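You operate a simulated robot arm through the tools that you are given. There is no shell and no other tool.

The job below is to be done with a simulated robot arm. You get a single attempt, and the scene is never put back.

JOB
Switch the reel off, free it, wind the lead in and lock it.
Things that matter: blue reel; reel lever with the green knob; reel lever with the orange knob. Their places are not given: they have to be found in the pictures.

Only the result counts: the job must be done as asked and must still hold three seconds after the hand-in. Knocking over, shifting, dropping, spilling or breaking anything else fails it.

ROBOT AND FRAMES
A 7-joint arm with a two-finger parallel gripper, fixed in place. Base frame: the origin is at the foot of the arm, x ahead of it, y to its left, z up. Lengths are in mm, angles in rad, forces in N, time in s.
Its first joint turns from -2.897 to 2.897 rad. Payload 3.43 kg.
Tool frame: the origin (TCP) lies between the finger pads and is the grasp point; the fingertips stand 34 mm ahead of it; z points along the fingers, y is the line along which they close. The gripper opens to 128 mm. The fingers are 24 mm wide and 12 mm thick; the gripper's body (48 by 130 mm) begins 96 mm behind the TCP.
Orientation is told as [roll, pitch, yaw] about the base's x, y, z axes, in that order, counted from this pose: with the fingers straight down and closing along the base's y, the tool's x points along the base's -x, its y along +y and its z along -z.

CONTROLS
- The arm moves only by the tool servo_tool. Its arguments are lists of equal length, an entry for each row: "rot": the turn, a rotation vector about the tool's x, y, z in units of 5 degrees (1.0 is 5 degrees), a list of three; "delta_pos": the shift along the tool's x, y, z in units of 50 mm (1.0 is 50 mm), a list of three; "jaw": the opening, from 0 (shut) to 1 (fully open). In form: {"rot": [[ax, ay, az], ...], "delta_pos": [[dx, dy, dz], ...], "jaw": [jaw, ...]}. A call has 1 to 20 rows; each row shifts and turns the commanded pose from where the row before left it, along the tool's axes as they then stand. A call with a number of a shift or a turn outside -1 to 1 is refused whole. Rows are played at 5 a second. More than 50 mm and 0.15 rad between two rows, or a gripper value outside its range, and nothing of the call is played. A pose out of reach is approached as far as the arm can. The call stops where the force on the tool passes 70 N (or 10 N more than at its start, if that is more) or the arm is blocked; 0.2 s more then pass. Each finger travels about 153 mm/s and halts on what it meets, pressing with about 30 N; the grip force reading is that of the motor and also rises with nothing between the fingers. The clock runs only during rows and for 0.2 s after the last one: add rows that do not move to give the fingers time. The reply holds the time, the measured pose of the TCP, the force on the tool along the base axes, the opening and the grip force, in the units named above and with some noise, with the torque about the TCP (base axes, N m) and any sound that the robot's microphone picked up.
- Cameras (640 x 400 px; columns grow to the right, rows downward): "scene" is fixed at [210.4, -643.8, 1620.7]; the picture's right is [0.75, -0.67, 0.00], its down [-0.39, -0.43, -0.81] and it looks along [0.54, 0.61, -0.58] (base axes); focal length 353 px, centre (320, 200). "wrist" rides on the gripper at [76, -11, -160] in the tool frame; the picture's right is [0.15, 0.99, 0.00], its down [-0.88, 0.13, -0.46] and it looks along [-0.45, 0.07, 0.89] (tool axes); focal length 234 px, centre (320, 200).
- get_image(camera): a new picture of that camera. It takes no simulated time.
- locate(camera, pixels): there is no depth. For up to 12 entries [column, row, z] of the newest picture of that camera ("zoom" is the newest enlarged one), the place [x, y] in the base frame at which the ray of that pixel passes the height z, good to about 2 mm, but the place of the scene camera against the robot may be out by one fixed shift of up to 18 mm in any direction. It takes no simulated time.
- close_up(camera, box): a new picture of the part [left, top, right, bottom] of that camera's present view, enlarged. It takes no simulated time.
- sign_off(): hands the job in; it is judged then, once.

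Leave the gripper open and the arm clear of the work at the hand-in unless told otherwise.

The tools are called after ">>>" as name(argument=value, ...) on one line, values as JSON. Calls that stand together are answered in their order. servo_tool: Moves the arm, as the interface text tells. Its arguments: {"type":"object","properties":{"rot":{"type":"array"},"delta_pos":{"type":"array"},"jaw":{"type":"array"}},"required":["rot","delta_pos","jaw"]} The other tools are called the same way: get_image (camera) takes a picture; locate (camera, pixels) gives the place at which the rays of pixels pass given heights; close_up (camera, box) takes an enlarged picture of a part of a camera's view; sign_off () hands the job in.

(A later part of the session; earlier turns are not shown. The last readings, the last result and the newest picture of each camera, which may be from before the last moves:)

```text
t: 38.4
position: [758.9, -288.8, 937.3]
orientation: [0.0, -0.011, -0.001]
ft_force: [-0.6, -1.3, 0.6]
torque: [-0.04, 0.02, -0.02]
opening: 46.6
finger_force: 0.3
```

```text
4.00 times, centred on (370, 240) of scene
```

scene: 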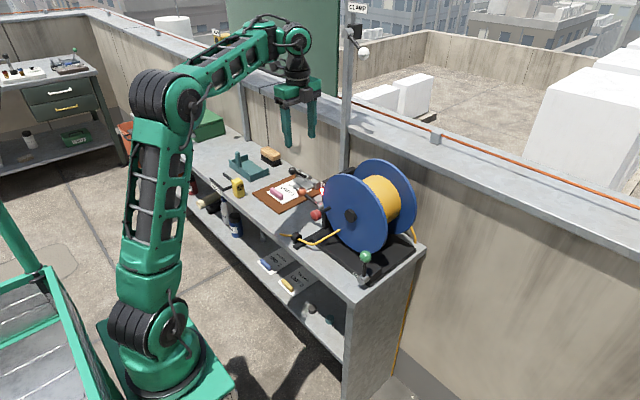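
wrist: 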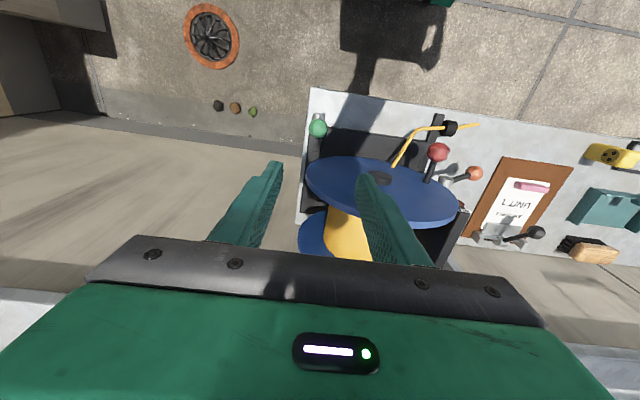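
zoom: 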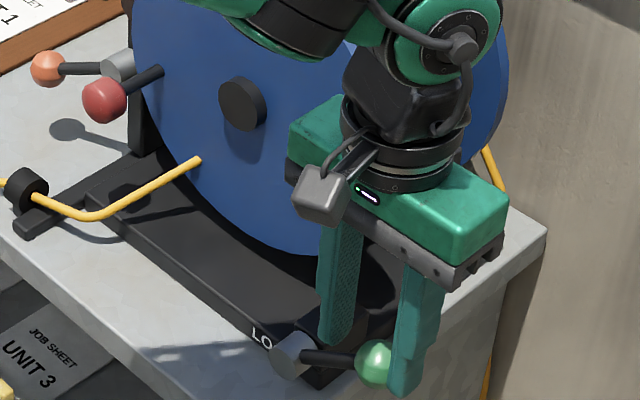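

The knob has dropped over to nearly horizontal, between the fingers. I'll lift straight up and check where it rests.

>>> servo_tool(rot=[[0, 0, 0], [0, 0, 0], [0, 0, 0], [0, 0, 0], [0, 0, 0], [0, 0, 0]], delta_pos=[[0, 0, -0.9], [0, 0, -0.9], [0, 0, -0.9], [0, 0, -0.9], [0, 0, -0.9], [0, 0, 0]], jaw=[0.36, 0.36, 0.36, 0.36, 0.36, 0.36])

>>> close_up(camera="scene", box=[310, 190, 430, 290])

>>> get_image(camera="wrist")

```text
t: 39.8
position: [756.2, -287.4, 1162.9]
orientation: [-0.001, -0.01, 0.0]
ft_force: [0.0, 1.0, -0.8]
torque: [-0.01, 0.0, 0.0]
opening: 46.0
finger_force: 0.1
```

```text
4.00 times, centred on (370, 240) of scene
```

zoom: 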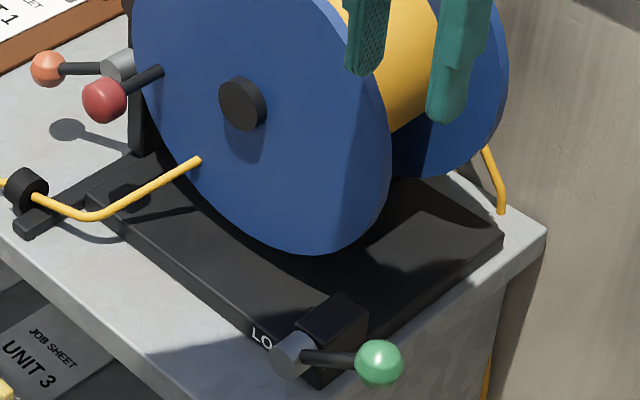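

```text
taken
```

wrist: 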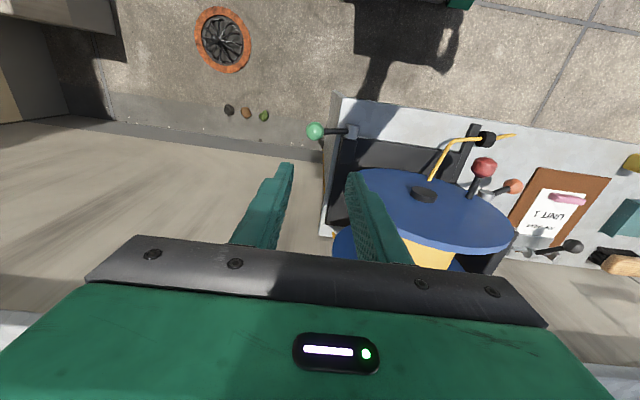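

The green lever now rests over at horizontal, which should be the free position. Before cranking I want the height of the base plate under the crank circle, so I'll zoom in on the base and lead.

>>> close_up(camera="wrist", box=[320, 90, 540, 230])

>>> close_up(camera="scene", box=[260, 180, 400, 280])

```text
2.86 times, centred on (430, 160) of wrist
```

zoom: 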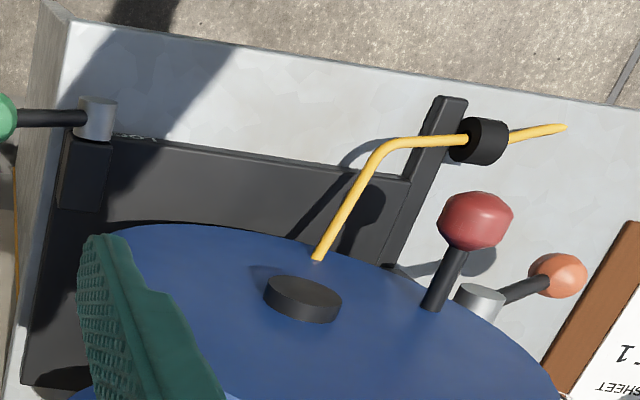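

```text
4.00 times, centred on (330, 230) of scene
```

zoom: 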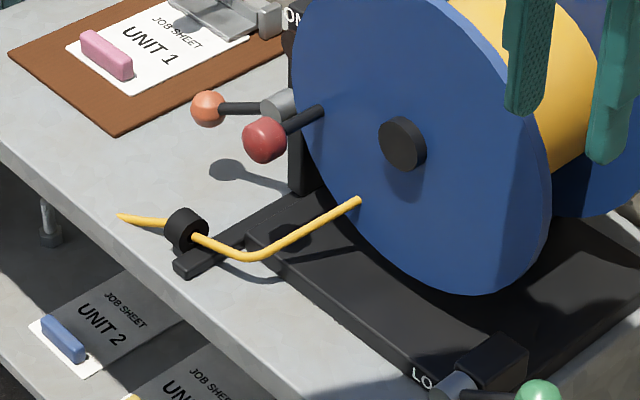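

>>> locate(camera="wrist", pixels=[[461.5, 153, 840], [461.5, 153, 880], [428.6, 181, 920], [428.6, 181, 960], [456.2, 140, 880], [456.2, 140, 900], [483, 160, 1000], [488, 168, 961]])

>>> locate(camera="scene", pixels=[[311, 231, 840], [311, 231, 880], [337, 222.5, 920], [337, 222.5, 960], [314, 208.5, 961]])

```text
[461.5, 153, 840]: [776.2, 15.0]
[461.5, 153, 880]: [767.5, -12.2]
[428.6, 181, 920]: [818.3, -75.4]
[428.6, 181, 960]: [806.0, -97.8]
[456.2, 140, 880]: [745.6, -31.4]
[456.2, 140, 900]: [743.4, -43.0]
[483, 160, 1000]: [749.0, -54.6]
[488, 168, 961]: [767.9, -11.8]
```

```text
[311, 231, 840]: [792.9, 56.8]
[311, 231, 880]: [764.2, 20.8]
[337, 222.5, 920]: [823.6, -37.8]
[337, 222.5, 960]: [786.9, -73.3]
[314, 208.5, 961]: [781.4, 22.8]
```

>>> close_up(camera="wrist", box=[390, 140, 530, 230])

>>> locate(camera="wrist", pixels=[[424, 192, 975], [424, 192, 985], [424, 192, 995], [484.2, 167.7, 951], [484.2, 167.7, 961], [484.2, 167.7, 971]])

```text
4.44 times, centred on (460, 185) of wrist
```

zoom: 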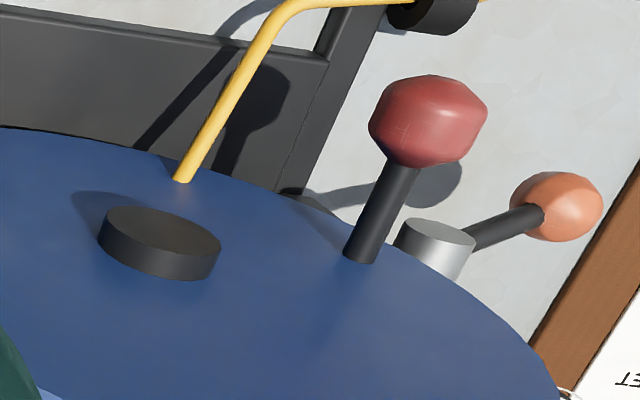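

```text
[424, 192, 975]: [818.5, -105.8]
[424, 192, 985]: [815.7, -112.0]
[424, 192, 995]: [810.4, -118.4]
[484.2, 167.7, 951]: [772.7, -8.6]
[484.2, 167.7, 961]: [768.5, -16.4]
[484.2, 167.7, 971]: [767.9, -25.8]
```

Everything is consistent: reel axis at y≈-112, z≈985, crank knob at (768,-20,964), and base top at about z=832. I'll tilt the tool 25° so the body leans away from the flange and move to a pre-grasp point behind and above the crank knob.

>>> servo_tool(rot=[[0, -1, 0], [0, -1, 0], [0, -1, 0], [0, -1, 0], [0, -1, 0], [0, 0, 0], [0, 0, 0], [0, 0, 0], [0, 0, 0], [0, 0, 0], [0, 0, 0], [0, 0, 0], [0, 0, 0]], delta_pos=[[0, 0, 0], [0, 0, 0], [0, 0, 0], [0, 0, 0], [0, 0, 0], [0.21, 0.763, 0.186], [0.21, 0.763, 0.186], [0.21, 0.763, 0.186], [0.21, 0.763, 0.186], [0.21, 0.763, 0.186], [0.21, 0.763, 0.186], [0.21, 0.763, 0.186], [0, 0, 0]], jaw=[0.36, 0.36, 0.36, 0.36, 0.36, 0.36, 0.36, 0.36, 0.36, 0.6, 0.6, 0.6, 0.6])

>>> get_image(camera="wrist")

```text
t: 42.6
position: [720.3, -21.5, 1072.5]
orientation: [0.0, -0.448, -0.001]
ft_force: [0.4, 0.4, 0.0]
torque: [0.02, -0.02, 0.01]
opening: 76.7
finger_force: 0.1
```

```text
taken
```

wrist: 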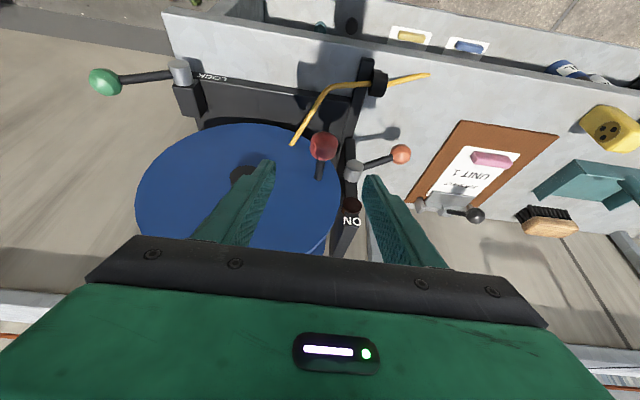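

The crank knob is lined up at (324,147). I'll verify its place and then advance along the tool axis.

>>> locate(camera="wrist", pixels=[[324, 147, 964], [324, 147, 954], [243, 178, 985]])

>>> servo_tool(rot=[[0, 0, 0], [0, 0, 0], [0, 0, 0], [0, 0, 0]], delta_pos=[[0.027, 0.01, 0.733], [0.027, 0.01, 0.733], [0.027, 0.01, 0.733], [0, 0, 0]], jaw=[0.6, 0.6, 0.6, 0.6])

>>> get_image(camera="wrist")

>>> close_up(camera="scene", box=[260, 130, 420, 260])

```text
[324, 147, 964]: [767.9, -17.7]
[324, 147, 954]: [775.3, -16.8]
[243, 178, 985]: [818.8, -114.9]
```

```text
t: 43.6
position: [762.3, -21.5, 970.6]
orientation: [0.0, -0.45, -0.001]
ft_force: [1.1, 1.1, -0.1]
torque: [0.01, 0.0, 0.01]
opening: 77.0
finger_force: 0.2
```

```text
taken
```

wrist: 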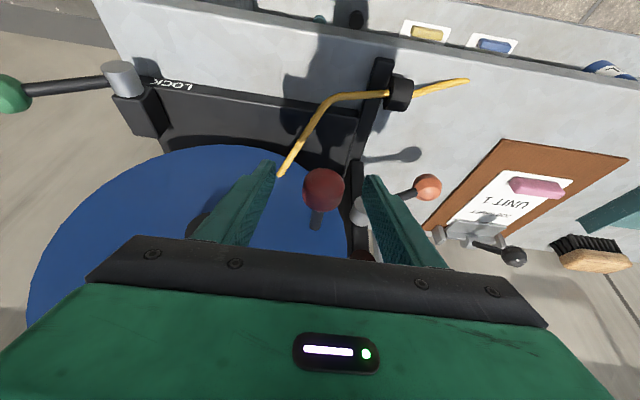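

```text
3.08 times, centred on (340, 195) of scene
```

zoom: 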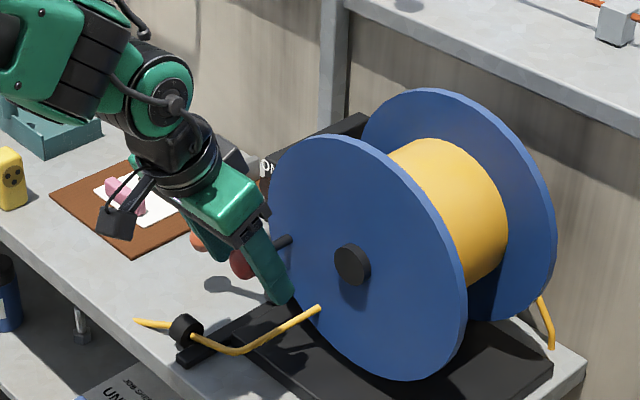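

The knob is between the fingers with no contact. I'll close on it.

>>> servo_tool(rot=[[0, 0, 0], [0, 0, 0], [0, 0, 0], [0, 0, 0], [0, 0, 0], [0, 0, 0]], delta_pos=[[0, 0.03, 0], [0, 0, 0], [0, 0, 0], [0, 0, 0], [0, 0, 0], [0, 0, 0]], jaw=[0.5, 0.4, 0.3, 0.25, 0.2, 0.2])

```text
t: 45.0
position: [763.3, -18.0, 971.1]
orientation: [0.0, -0.449, -0.001]
ft_force: [2.5, 7.1, -1.7]
torque: [0.07, -0.09, 0.02]
opening: 32.6
finger_force: 45.1
```

The crank knob is gripped at 32.6 mm. The lead seems to come off the bottom of the drum toward the guide, so I expect winding in to move the knob downward first. I'll test 20° that way and read force and picture.

>>> servo_tool(rot=[[0, 0, 0], [0, 0, 0], [0, 0, 0], [0, 0, 0], [0, 0, 0]], delta_pos=[[0.068, -0.051, 0.141], [0.068, -0.051, 0.141], [0.063, -0.077, 0.131], [0.063, -0.077, 0.131], [0, 0, 0]], jaw=[0.2, 0.2, 0.2, 0.2, 0.2])

>>> close_up(camera="scene", box=[260, 130, 420, 260])

>>> get_image(camera="wrist")

```text
t: 46.2
position: [762.3, -29.8, 940.8]
orientation: [-0.001, -0.445, 0.0]
ft_force: [1.5, 23.6, -11.3]
torque: [-0.15, 0.45, 0.18]
opening: 32.6
finger_force: 45.4
```

```text
3.08 times, centred on (340, 195) of scene
```

zoom: 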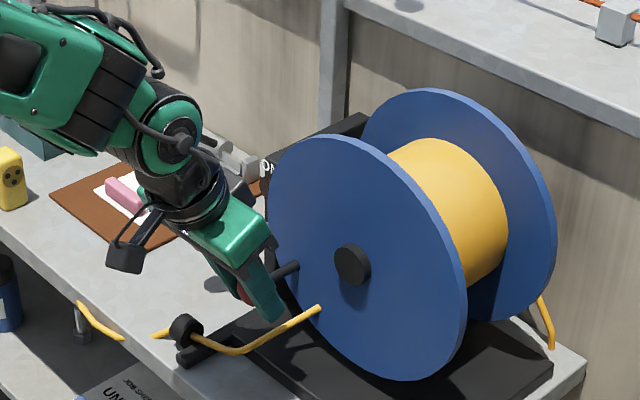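

```text
taken
```

wrist: 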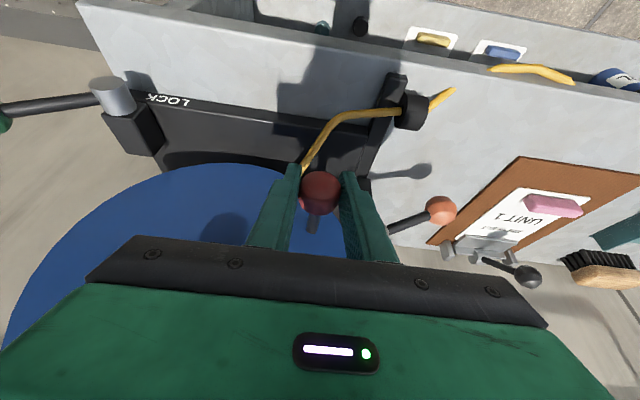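

Something changed at the lead tail, since a second yellow piece now appears near (97,320) in the scene zoom. I'll look closer.

>>> close_up(camera="scene", box=[250, 205, 350, 265])

>>> close_up(camera="wrist", box=[360, 40, 600, 170])

```text
6.40 times, centred on (300, 235) of scene
```

zoom: 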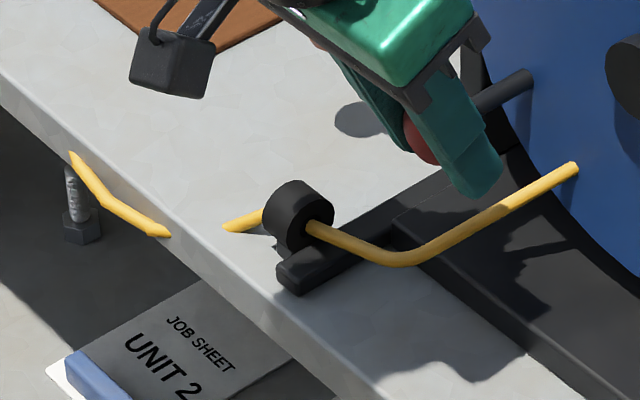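

```text
2.67 times, centred on (480, 105) of wrist
```

zoom: 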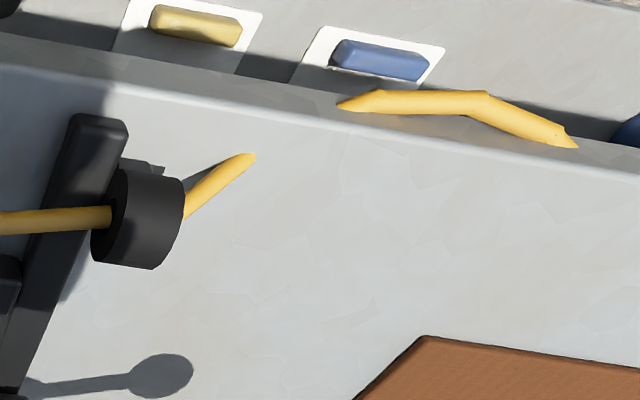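

The tail now runs lower and further out, emerging past the table's front edge. It looks like the lead got longer, so this may be the wrong direction. I'll turn back and 30° past the start the other way and compare.

>>> servo_tool(rot=[[0, 0, 0], [0, 0, 0], [0, 0, 0], [0, 0, 0], [0, 0, 0], [0, 0, 0], [0, 0, 0], [0, 0, 0], [0, 0, 0], [0, 0, 0], [0, 0, 0]], delta_pos=[[-0.063, 0.077, -0.131], [-0.063, 0.077, -0.131], [-0.068, 0.051, -0.141], [-0.068, 0.051, -0.141], [-0.07, 0.023, -0.146], [-0.07, 0.023, -0.146], [-0.071, -0.006, -0.148], [-0.071, -0.006, -0.148], [-0.07, -0.034, -0.145], [-0.07, -0.034, -0.145], [0, 0, 0]], jaw=[0.2, 0.2, 0.2, 0.2, 0.2, 0.2, 0.2, 0.2, 0.2, 0.2, 0.2])

>>> close_up(camera="scene", box=[250, 205, 350, 265])

>>> get_image(camera="wrist")

>>> close_up(camera="scene", box=[260, 130, 420, 260])

```text
t: 48.6
position: [762.4, -19.2, 1022.6]
orientation: [0.002, -0.449, -0.001]
ft_force: [7.2, 18.5, 4.2]
torque: [0.38, -0.17, -0.05]
opening: 36.5
finger_force: 9.1
```

```text
6.40 times, centred on (300, 235) of scene
```

zoom: 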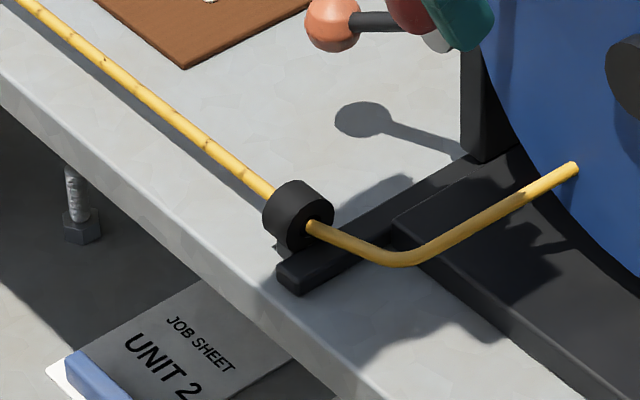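

```text
taken
```

wrist: 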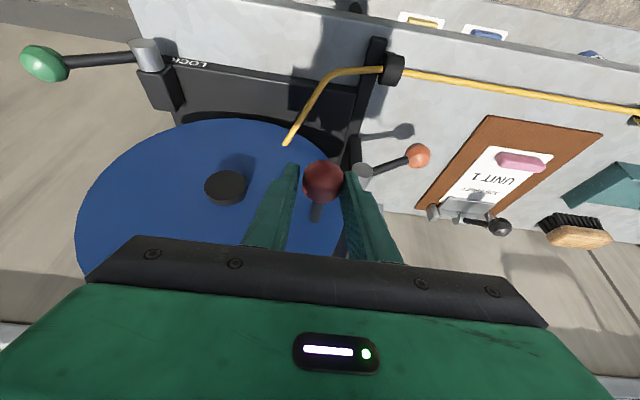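

```text
3.08 times, centred on (340, 195) of scene
```

zoom: 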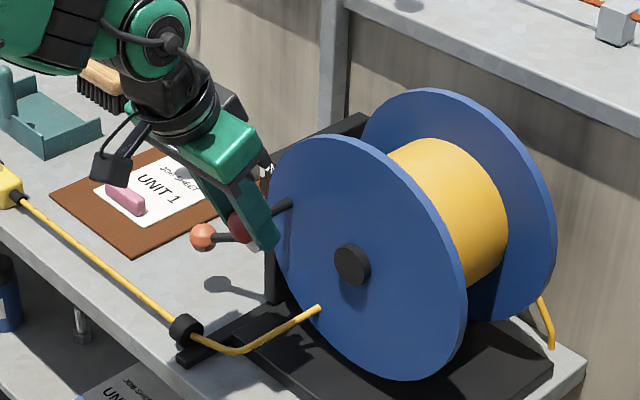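

Useful: turning this way (knob upward) pulled the lead taut, and its far end is the yellow plug on the table, which has begun to move toward the guide. So winding in means left side up, then over the top. The grip slid slightly up the knob, so I'll measure where the knob really is now.

>>> locate(camera="wrist", pixels=[[323, 181, 1000], [323, 181, 1010], [323, 181, 1020], [225, 187, 985]])

>>> close_up(camera="wrist", box=[240, 120, 420, 240])

>>> locate(camera="scene", pixels=[[239, 191, 840], [297, 236, 840], [239, 191, 820], [297, 236, 860]])

>>> close_up(camera="scene", box=[210, 160, 310, 250])

```text
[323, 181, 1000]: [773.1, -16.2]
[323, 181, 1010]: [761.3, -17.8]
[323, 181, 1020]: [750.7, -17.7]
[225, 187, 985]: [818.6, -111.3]
```

```text
3.33 times, centred on (330, 180) of wrist
```

zoom: 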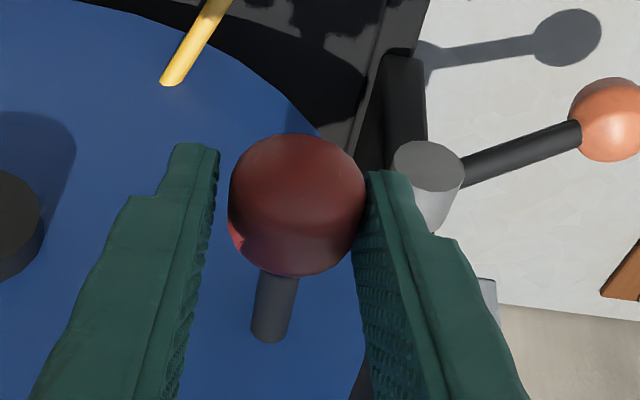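

```text
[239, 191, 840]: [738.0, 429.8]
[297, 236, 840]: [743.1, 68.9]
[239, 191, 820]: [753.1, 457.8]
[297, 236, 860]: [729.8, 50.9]
```

```text
4.44 times, centred on (260, 205) of scene
```

zoom: 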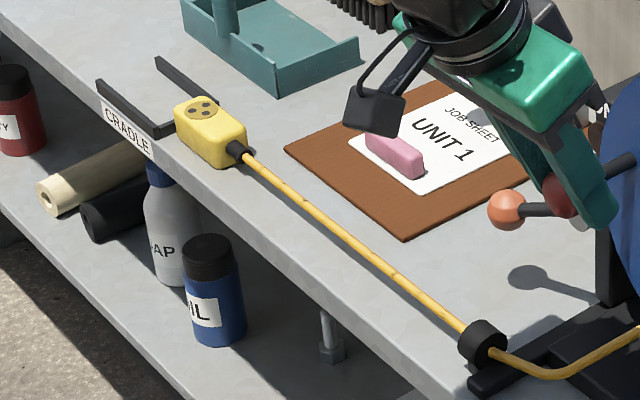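

The knob is at about (768,-17,1004), 19 mm ahead of the TCP, so it is sliding toward the tips. The socket box by the cradle hasn't moved yet; the lead is just taut now. I'll open, move deeper so the knob sits slightly behind the TCP, and re-grip.

>>> servo_tool(rot=[[0, 0, 0], [0, 0, 0], [0, 0, 0], [0, 0, 0], [0, 0, 0], [0, 0, 0], [0, 0, 0], [0, 0, 0]], delta_pos=[[0, 0, 0], [0.03, 0.04, 0.24], [0.03, 0, 0.24], [0, 0, 0], [0, 0, 0], [0, 0, 0], [0, 0, 0], [0, 0, 0]], jaw=[0.42, 0.42, 0.42, 0.42, 0.35, 0.25, 0.18, 0.18])

>>> close_up(camera="wrist", box=[240, 120, 420, 240])

```text
t: 50.4
position: [769.5, -17.7, 997.9]
orientation: [0.0, -0.447, 0.0]
ft_force: [0.2, 2.2, -2.6]
torque: [0.16, -0.2, 0.05]
opening: 32.7
finger_force: 45.9
```

```text
3.33 times, centred on (330, 180) of wrist
```

zoom: 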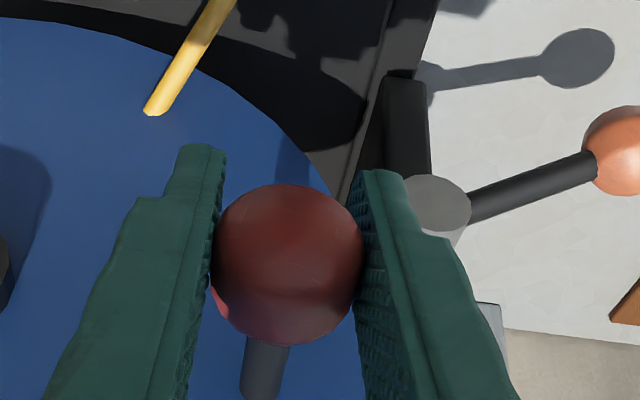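

That's a good deep grip. I'll wind up through about 40° of arc.

>>> servo_tool(rot=[[0, 0, 0], [0, 0, 0], [0, 0, 0], [0, 0, 0], [0, 0, 0], [0, 0, 0], [0, 0, 0], [0, 0, 0], [0, 0, 0]], delta_pos=[[-0.064, -0.04, -0.132], [-0.063, -0.04, -0.131], [-0.067, -0.071, -0.138], [-0.066, -0.071, -0.138], [-0.06, -0.097, -0.124], [-0.059, -0.097, -0.123], [-0.052, -0.119, -0.107], [-0.051, -0.119, -0.107], [0, 0, 0]], jaw=[0.18, 0.18, 0.18, 0.18, 0.18, 0.18, 0.18, 0.18, 0.18])

>>> get_image(camera="wrist")

>>> close_up(camera="scene", box=[200, 120, 440, 270])

```text
t: 52.4
position: [770.7, -51.6, 1054.9]
orientation: [-0.002, -0.452, -0.001]
ft_force: [6.6, 17.5, 21.4]
torque: [-0.1, -0.9, 0.12]
opening: 32.4
finger_force: 45.3
```

```text
taken
```

wrist: 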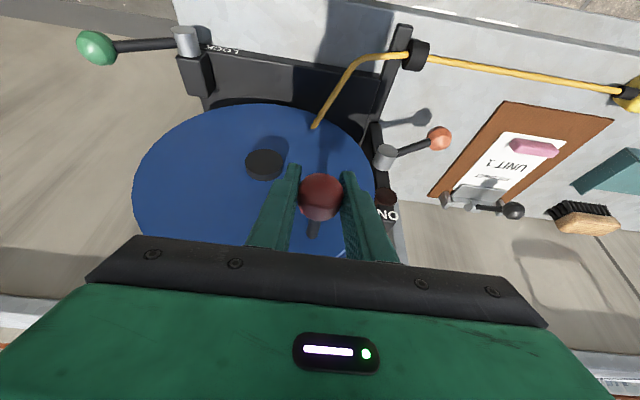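

```text
2.67 times, centred on (320, 195) of scene
```

zoom: 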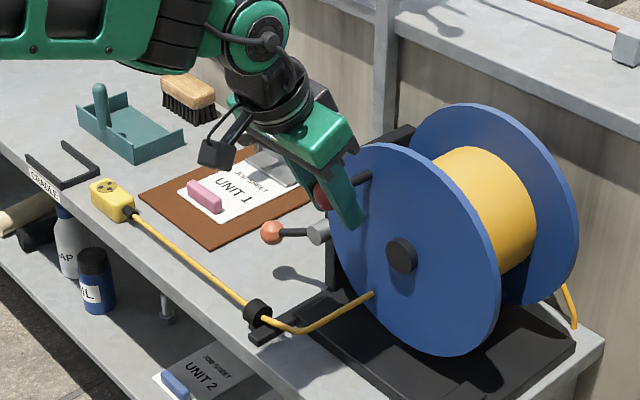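

Winding works: the socket left the cradle and follows the lead. The force points radially outward, so I'll use a slightly larger circle and continue over the top to 90°.

>>> servo_tool(rot=[[0, 0, 0], [0, 0, 0], [0, 0, 0], [0, 0, 0], [0, 0, 0], [0, 0, 0], [0, 0, 0], [0, 0, 0], [0, 0, 0]], delta_pos=[[-0.054, -0.122, -0.111], [-0.053, -0.123, -0.111], [-0.032, -0.157, -0.066], [-0.031, -0.158, -0.066], [-0.02, -0.167, -0.041], [-0.019, -0.167, -0.04], [-0.007, -0.173, -0.014], [-0.006, -0.173, -0.013], [0, 0, 0]], jaw=[0.18, 0.18, 0.18, 0.18, 0.18, 0.18, 0.18, 0.18, 0.18])

>>> get_image(camera="wrist")

>>> close_up(camera="scene", box=[200, 120, 440, 270])

```text
t: 54.4
position: [769.5, -111.8, 1078.3]
orientation: [0.002, -0.447, -0.002]
ft_force: [-5.8, 4.3, 2.8]
torque: [0.32, 0.04, 0.15]
opening: 32.8
finger_force: 44.4
```

```text
taken
```

wrist: 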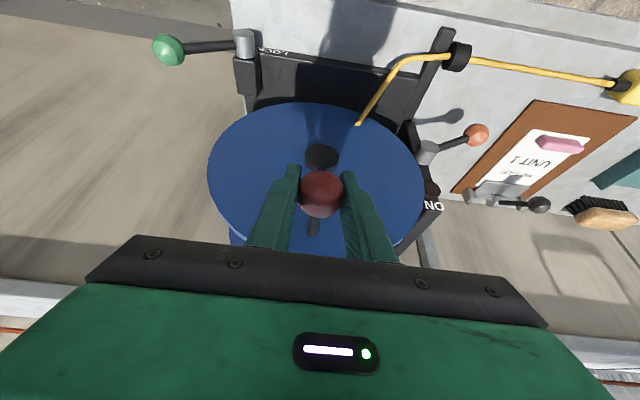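

```text
2.67 times, centred on (320, 195) of scene
```

zoom: 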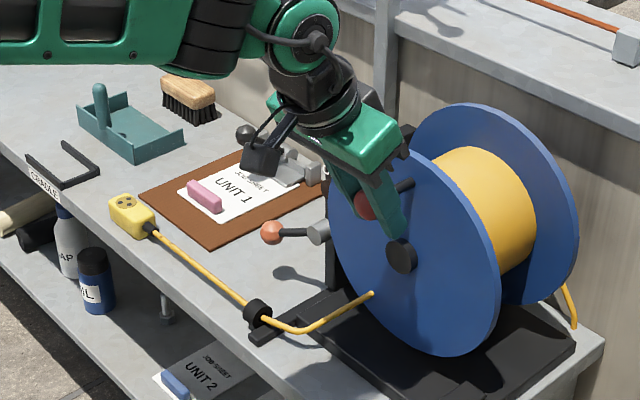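

It is smooth with low force; the socket keeps coming. I'll continue from 90° to 130°.

>>> servo_tool(rot=[[0, 0, 0], [0, 0, 0], [0, 0, 0], [0, 0, 0], [0, 0, 0], [0, 0, 0], [0, 0, 0], [0, 0, 0], [0, 0, 0]], delta_pos=[[0.007, -0.173, 0.014], [0.006, -0.173, 0.013], [0.02, -0.167, 0.041], [0.019, -0.167, 0.04], [0.032, -0.157, 0.066], [0.031, -0.158, 0.066], [0.044, -0.142, 0.09], [0.043, -0.143, 0.09], [0, 0, 0]], jaw=[0.18, 0.18, 0.18, 0.18, 0.18, 0.18, 0.18, 0.18, 0.18])

>>> get_image(camera="wrist")

>>> close_up(camera="scene", box=[200, 120, 440, 270])

```text
t: 56.4
position: [769.3, -175.1, 1055.1]
orientation: [-0.001, -0.445, -0.001]
ft_force: [0.7, 7.5, -2.5]
torque: [0.25, -0.46, 0.17]
opening: 33.0
finger_force: 45.0
```

```text
taken
```

wrist: 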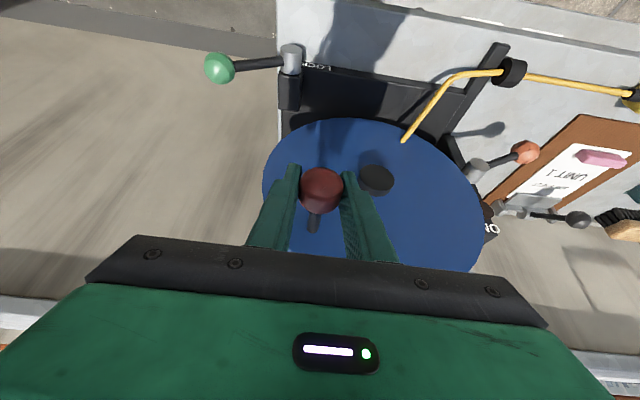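

```text
2.67 times, centred on (320, 195) of scene
```

zoom: 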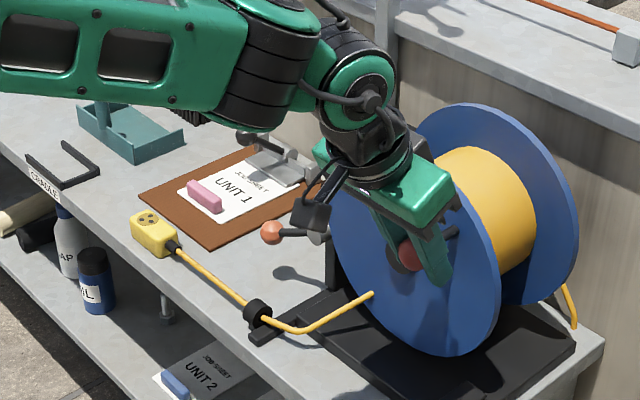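

Still smooth. Continuing down the right side, 130° to 170°.

>>> servo_tool(rot=[[0, 0, 0], [0, 0, 0], [0, 0, 0], [0, 0, 0], [0, 0, 0], [0, 0, 0], [0, 0, 0], [0, 0, 0], [0, 0, 0]], delta_pos=[[0.053, -0.122, 0.11], [0.053, -0.122, 0.11], [0.062, -0.1, 0.128], [0.061, -0.1, 0.128], [0.068, -0.073, 0.142], [0.068, -0.073, 0.141], [0.073, -0.045, 0.152], [0.073, -0.045, 0.151], [0, 0, 0]], jaw=[0.18, 0.18, 0.18, 0.18, 0.18, 0.18, 0.18, 0.18, 0.18])

>>> get_image(camera="wrist")

>>> close_up(camera="scene", box=[200, 120, 440, 270])

```text
t: 58.4
position: [771.6, -205.6, 995.8]
orientation: [0.0, -0.448, 0.005]
ft_force: [0.2, 39.1, 2.4]
torque: [0.51, 0.54, -0.41]
opening: 32.6
finger_force: 45.1
```

```text
taken
```

wrist: 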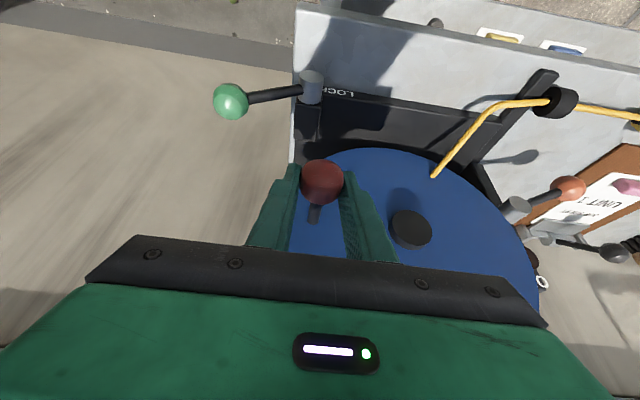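

```text
2.67 times, centred on (320, 195) of scene
```

zoom: 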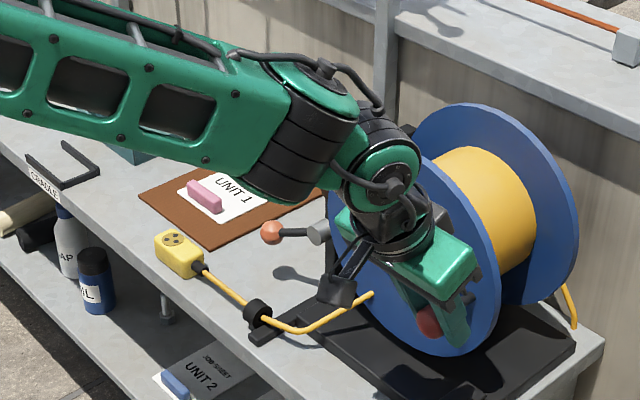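

The force is 39 N in y, so the true centre is a few mm toward +y. I'll release the strain by opening, measure the knob, and re-grip.

>>> servo_tool(rot=[[0, 0, 0], [0, 0, 0], [0, 0, 0]], delta_pos=[[0, 0, 0], [0, 0, 0], [0, 0, 0]], jaw=[0.42, 0.42, 0.42])

>>> close_up(camera="wrist", box=[230, 120, 450, 260])

>>> locate(camera="wrist", pixels=[[322, 181, 970], [322, 181, 980], [322, 181, 990], [410, 229, 985], [410, 229, 995]])

```text
t: 59.2
position: [770.5, -210.5, 996.1]
orientation: [0.001, -0.449, 0.0]
ft_force: [0.4, -0.1, -0.3]
torque: [-0.01, 0.0, 0.01]
opening: 53.8
finger_force: 0.1
```

```text
2.86 times, centred on (340, 190) of wrist
```

zoom: 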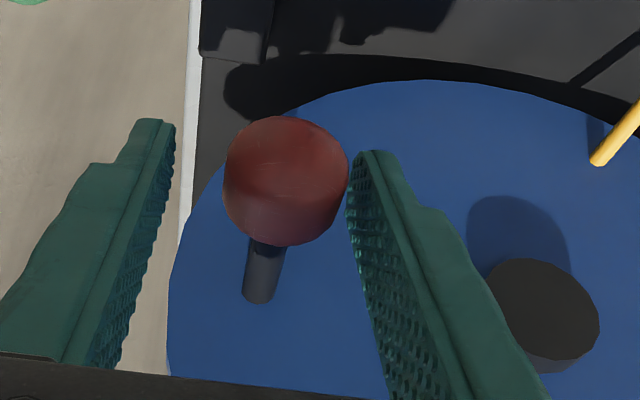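

```text
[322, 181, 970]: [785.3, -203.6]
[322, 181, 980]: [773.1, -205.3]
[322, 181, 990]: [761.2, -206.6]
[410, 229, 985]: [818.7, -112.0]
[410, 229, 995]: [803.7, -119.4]
```

>>> locate(camera="zoom", pixels=[[286, 182, 970], [286, 182, 980], [286, 182, 990], [545, 308, 985], [545, 308, 980]])

>>> close_up(camera="scene", box=[240, 170, 400, 270])

```text
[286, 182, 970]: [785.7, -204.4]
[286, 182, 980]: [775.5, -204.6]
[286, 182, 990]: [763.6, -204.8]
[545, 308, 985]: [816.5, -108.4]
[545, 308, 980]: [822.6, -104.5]
```

```text
4.00 times, centred on (320, 220) of scene
```

zoom: 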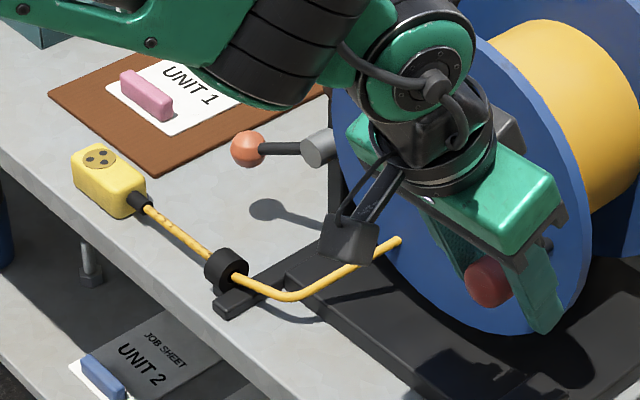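

The knob is at (769,-205,985), i.e. crank angle about 180°, and the socket has roughly 80° of winding left to the guide. I'll re-centre with the knob about 13 mm ahead of the TCP (clearing the lock block lower down) and re-grip.

>>> servo_tool(rot=[[0, 0, 0], [0, 0, 0], [0, 0, 0], [0, 0, 0], [0, 0, 0], [0, 0, 0]], delta_pos=[[0.12, 0.11, -0.08], [0, 0, 0], [0, 0, 0], [0, 0, 0], [0, 0, 0], [0, 0, 0]], jaw=[0.42, 0.42, 0.35, 0.25, 0.18, 0.18])

>>> servo_tool(rot=[[0, 0, 0], [0, 0, 0], [0, 0, 0], [0, 0, 0], [0, 0, 0]], delta_pos=[[0.072, 0.014, 0.149], [0.071, 0.014, 0.148], [0.07, 0.043, 0.144], [0.069, 0.043, 0.144], [0, 0, 0]], jaw=[0.18, 0.18, 0.18, 0.18, 0.18])

>>> get_image(camera="wrist")

>>> close_up(camera="scene", box=[240, 170, 400, 270])

```text
t: 60.6
position: [763.5, -206.1, 996.8]
orientation: [0.0, -0.449, -0.001]
ft_force: [0.4, -5.9, 2.1]
torque: [-0.05, 0.11, 0.28]
opening: 32.9
finger_force: 45.3
```

```text
t: 61.8
position: [761.5, -200.4, 963.3]
orientation: [0.002, -0.441, -0.006]
ft_force: [2.6, -32.4, 0.6]
torque: [0.7, 0.51, 0.18]
opening: 41.1
finger_force: 16.0
```

```text
taken
```

wrist: 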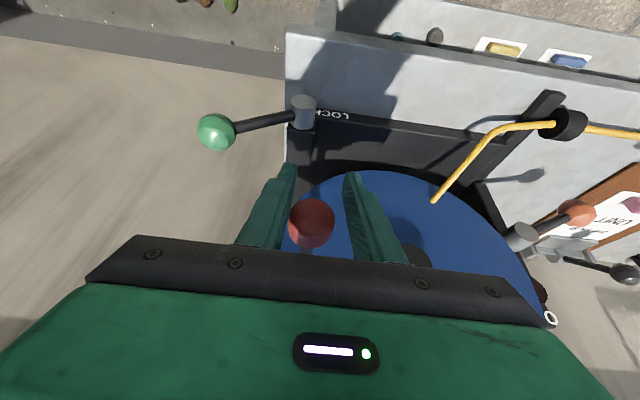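

```text
4.00 times, centred on (320, 220) of scene
```

zoom: 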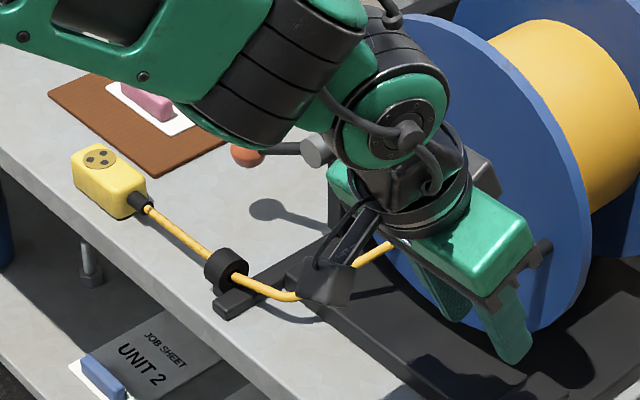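

The fingers slipped down past the knob and the crank did not move. For this downward stroke I'll push from above with the tips instead. I'll open, back off along the tool axis, then narrow the gap so the knob nests between the tips.

>>> servo_tool(rot=[[0, 0, 0], [0, 0, 0], [0, 0, 0], [0, 0, 0], [0, 0, 0]], delta_pos=[[0, 0, 0], [0, 0, 0], [0, 0, -0.85], [0, 0, -0.85], [0, 0, 0]], jaw=[0.45, 0.45, 0.45, 0.45, 0.45])

>>> close_up(camera="wrist", box=[230, 90, 450, 230])

>>> close_up(camera="scene", box=[300, 170, 420, 270])

```text
t: 63.0
position: [727.6, -199.1, 1042.1]
orientation: [0.0, -0.449, -0.003]
ft_force: [-0.2, 1.1, 0.2]
torque: [0.01, -0.01, 0.06]
opening: 57.9
finger_force: 0.1
```

```text
2.86 times, centred on (340, 160) of wrist
```

zoom: 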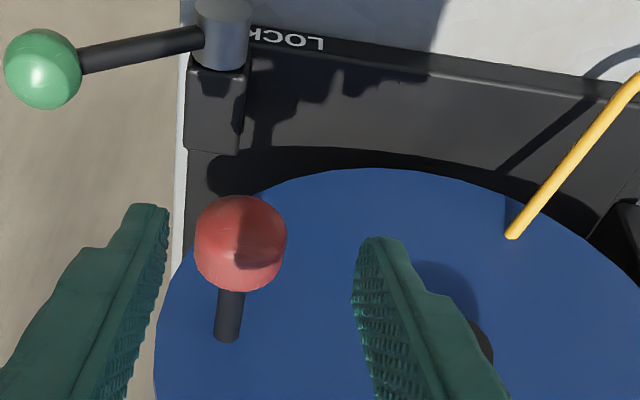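

```text
4.00 times, centred on (360, 220) of scene
```

zoom: 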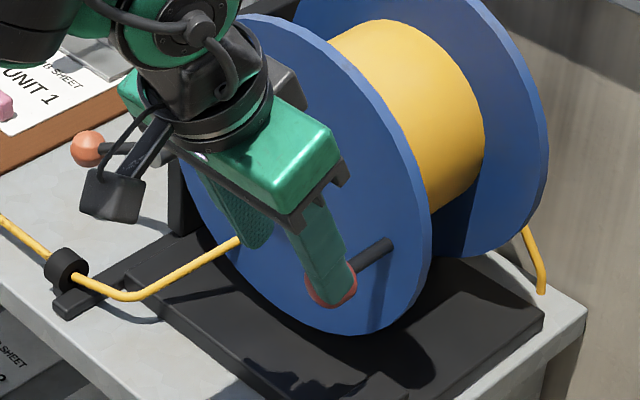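

>>> locate(camera="zoom", pixels=[[240, 243, 975], [240, 243, 985], [240, 243, 995], [215, 165, 890], [245, 140, 890]])

```text
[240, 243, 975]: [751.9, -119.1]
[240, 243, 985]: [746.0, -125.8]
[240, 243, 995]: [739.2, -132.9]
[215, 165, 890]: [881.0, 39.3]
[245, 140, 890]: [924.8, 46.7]
```

That used the scene zoom; I'll repeat it with the wrist picture's pixels.

>>> locate(camera="wrist", pixels=[[312, 175, 975], [312, 175, 985], [312, 175, 995], [305, 144, 890], [305, 144, 870], [413, 196, 985]])

```text
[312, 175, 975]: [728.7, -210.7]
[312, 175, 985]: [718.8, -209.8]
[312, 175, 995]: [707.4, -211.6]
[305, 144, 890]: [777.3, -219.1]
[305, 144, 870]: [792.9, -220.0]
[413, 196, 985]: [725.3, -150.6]
```

>>> get_image(camera="wrist")

>>> locate(camera="wrist", pixels=[[312, 175, 965], [312, 175, 975], [312, 175, 985], [305, 144, 890], [305, 144, 870]])

```text
taken
```

wrist: 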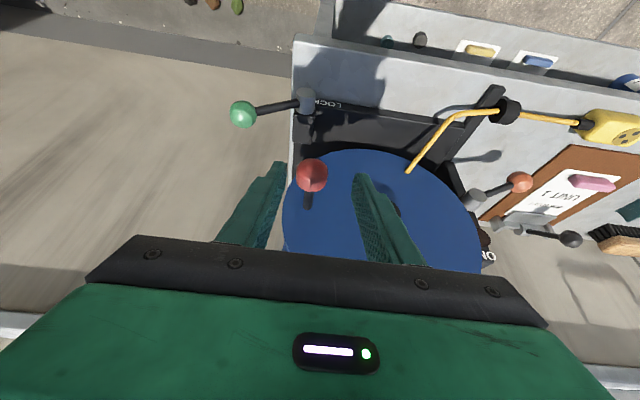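

```text
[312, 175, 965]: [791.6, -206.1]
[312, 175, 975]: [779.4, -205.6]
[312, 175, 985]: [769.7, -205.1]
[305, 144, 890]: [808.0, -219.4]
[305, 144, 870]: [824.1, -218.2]
```

Confirmed: knob at (769,-205,985). I'll narrow to a 26 mm gap, align the tips just above the knob, and push it along the arc to about 200°.

>>> servo_tool(rot=[[0, 0, 0], [0, 0, 0], [0, 0, 0], [0, 0, 0], [0, 0, 0], [0, 0, 0], [0, 0, 0], [0, 0, 0], [0, 0, 0], [0, 0, 0]], delta_pos=[[-0.126, -0.059, 0], [-0.126, -0.059, 0], [0, 0, 0], [0, 0, 0.2], [0, 0, 0.2], [0.072, 0.014, 0.189], [0.071, 0.014, 0.148], [0.07, 0.043, 0.144], [0.069, 0.043, 0.144], [0, 0, 0]], jaw=[0.2, 0.2, 0.2, 0.2, 0.2, 0.2, 0.2, 0.2, 0.2, 0.2])

>>> get_image(camera="wrist")

>>> close_up(camera="scene", box=[240, 170, 420, 270])

```text
t: 65.2
position: [745.0, -200.6, 993.4]
orientation: [-0.001, -0.446, -0.004]
ft_force: [-3.3, -25.6, 2.7]
torque: [-0.31, -0.29, -0.41]
opening: 40.2
finger_force: 12.9
```

```text
taken
```

wrist: 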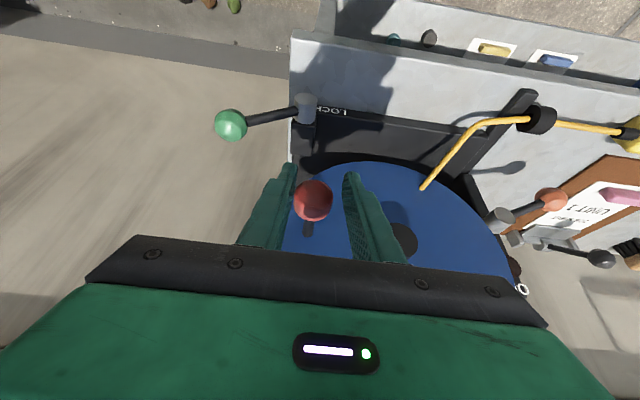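

```text
3.56 times, centred on (330, 220) of scene
```

zoom: 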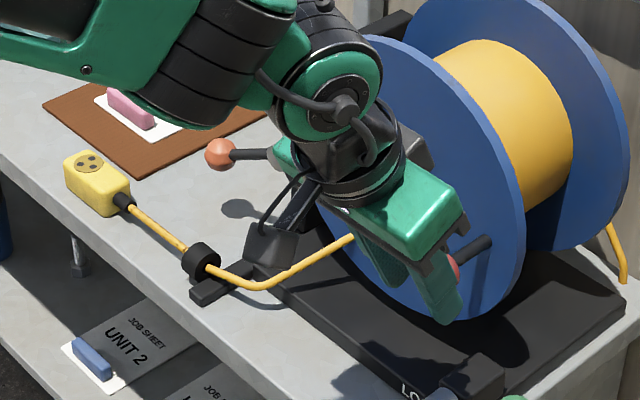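

The knob wedged the fingers apart and the crank did not turn, so resistance is higher here than before. I'll back off, close the fingers fully, and press straight on the knob to gauge the resistance.

>>> servo_tool(rot=[[0, 0, 0], [0, 0, 0], [0, 0, 0], [0, 0, 0], [0, 0, 0]], delta_pos=[[0, 0, 0], [0, 0, -0.7], [0, 0, -0.7], [0, 0, 0], [0, 0, 0]], jaw=[0.45, 0.45, 0.45, 0.0, 0.0])

>>> get_image(camera="wrist")

>>> close_up(camera="wrist", box=[260, 90, 460, 230])

>>> close_up(camera="scene", box=[230, 190, 330, 260])

```text
t: 66.4
position: [714.3, -196.6, 1057.9]
orientation: [-0.002, -0.449, 0.001]
ft_force: [-0.4, -0.5, -0.6]
torque: [-0.02, 0.0, 0.01]
opening: 0.0
finger_force: 29.8
```

```text
taken
```

wrist: 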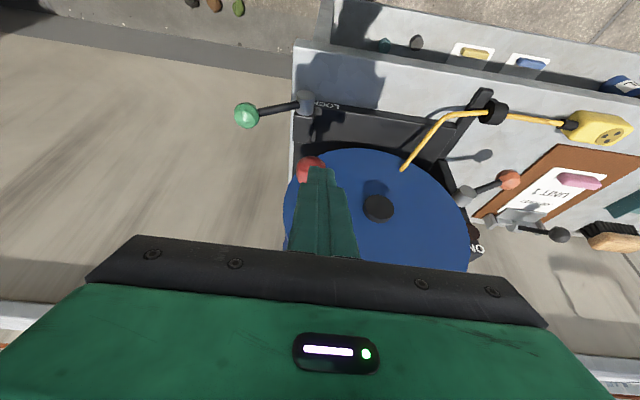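

```text
2.86 times, centred on (360, 160) of wrist
```

zoom: 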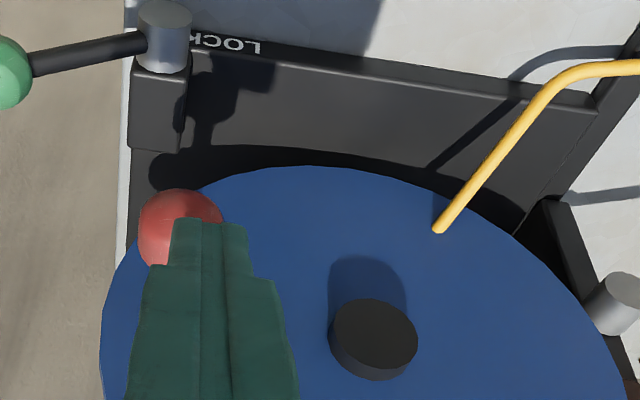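

```text
5.71 times, centred on (280, 225) of scene
```

zoom: 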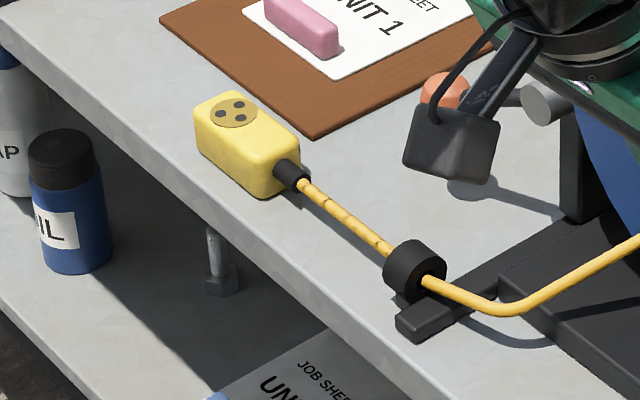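

The boot still has about 75 mm of lead to the guide. I'll align the closed tips above the knob and press in small steps.

>>> servo_tool(rot=[[0, 0, 0], [0, 0, 0], [0, 0, 0], [0, 0, 0], [0, 0, 0], [0, 0, 0], [0, 0, 0], [0, 0, 0]], delta_pos=[[-0.177, -0.084, 0], [-0.177, -0.084, 0], [0, 0, 0.3], [0, 0, 0.3], [0.05, 0, 0.1], [0.05, 0, 0.1], [0.05, 0, 0.1], [0, 0, 0]], jaw=[0, 0, 0, 0, 0, 0, 0, 0])

>>> get_image(camera="wrist")

>>> close_up(camera="scene", box=[300, 190, 420, 280])

```text
t: 67.9
position: [735.1, -206.4, 1041.6]
orientation: [-0.003, -0.474, 0.005]
ft_force: [1.2, 0.7, -0.2]
torque: [-0.01, 0.01, 0.03]
opening: 0.0
finger_force: 29.6
stopped in row 7: the force on the tool passed its limit at 75 N (the readings are from after the stop); the commanded pose is now the measured one
```

```text
taken
```

wrist: 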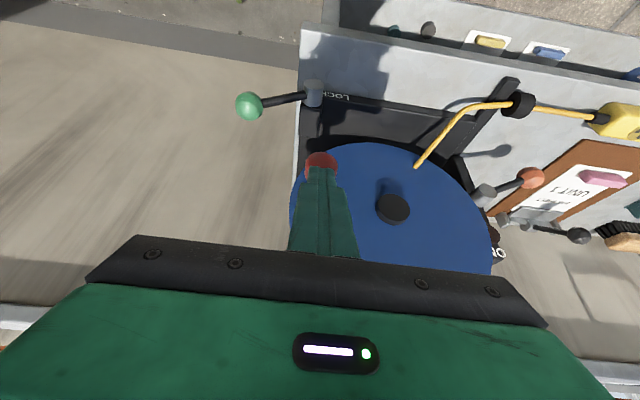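

```text
4.44 times, centred on (360, 235) of scene
```

zoom: 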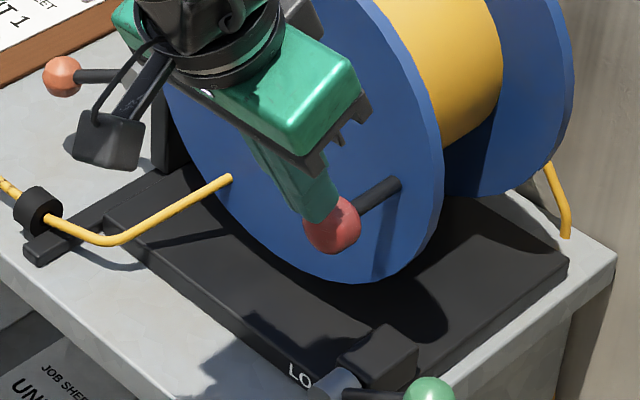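

The force limit tripped at 75 N on contact and the crank barely moved. That could be an impact spike, so I'll press again very slowly (1.5 mm per row) to tell an end stop from ordinary drag.

>>> servo_tool(rot=[[0, 0, 0], [0, 0, 0], [0, 0, 0], [0, 0, 0], [0, 0, 0], [0, 0, 0], [0, 0, 0], [0, 0, 0], [0, 0, 0], [0, 0, 0]], delta_pos=[[0.013, 0, 0.027], [0.013, 0, 0.027], [0.013, 0, 0.027], [0.013, 0, 0.027], [0.013, 0, 0.027], [0.013, 0, 0.027], [0.013, 0, 0.027], [0, 0, 0], [0, 0, 0], [0, 0, 0]], jaw=[0, 0, 0, 0, 0, 0, 0, 0, 0, 0])

>>> get_image(camera="wrist")

```text
t: 70.1
position: [735.5, -207.3, 1030.6]
orientation: [-0.004, -0.474, 0.002]
ft_force: [-0.4, 1.0, 0.5]
torque: [-0.04, -0.02, 0.02]
opening: 0.2
finger_force: 30.3
```

```text
taken
```

wrist: 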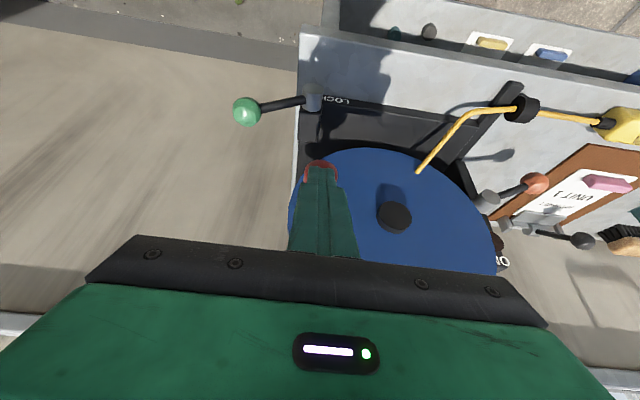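

No contact yet. I'll continue slowly.

>>> servo_tool(rot=[[0, 0, 0], [0, 0, 0], [0, 0, 0], [0, 0, 0], [0, 0, 0], [0, 0, 0], [0, 0, 0]], delta_pos=[[0.013, 0, 0.027], [0.013, 0, 0.027], [0.013, 0, 0.027], [0.013, 0, 0.027], [0.013, 0, 0.027], [0, 0, 0], [0, 0, 0]], jaw=[0, 0, 0, 0, 0, 0, 0])

>>> close_up(camera="scene", box=[300, 190, 420, 280])

>>> close_up(camera="scene", box=[230, 190, 330, 260])

```text
t: 71.3
position: [723.7, -207.5, 1037.6]
orientation: [-0.007, -0.496, 0.003]
ft_force: [0.8, 0.7, -1.8]
torque: [-0.01, 0.04, 0.01]
opening: 0.0
finger_force: 30.2
stopped in row 5: the force on the tool passed its limit at 71 N (the readings are from after the stop); the commanded pose is now the measured one
```

```text
4.44 times, centred on (360, 235) of scene
```

zoom: 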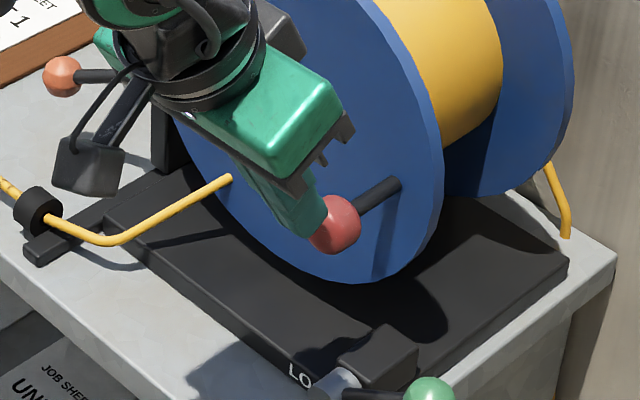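

```text
5.71 times, centred on (280, 225) of scene
```

zoom: 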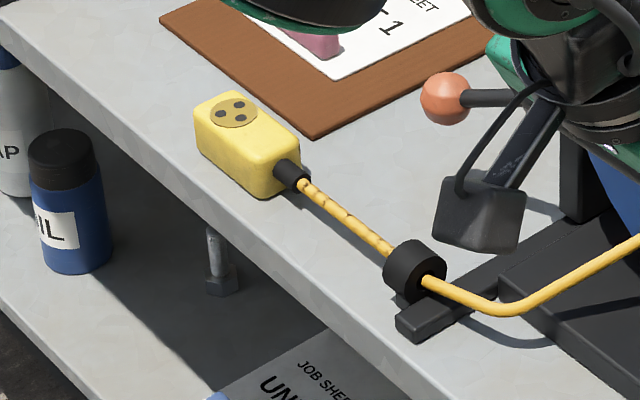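

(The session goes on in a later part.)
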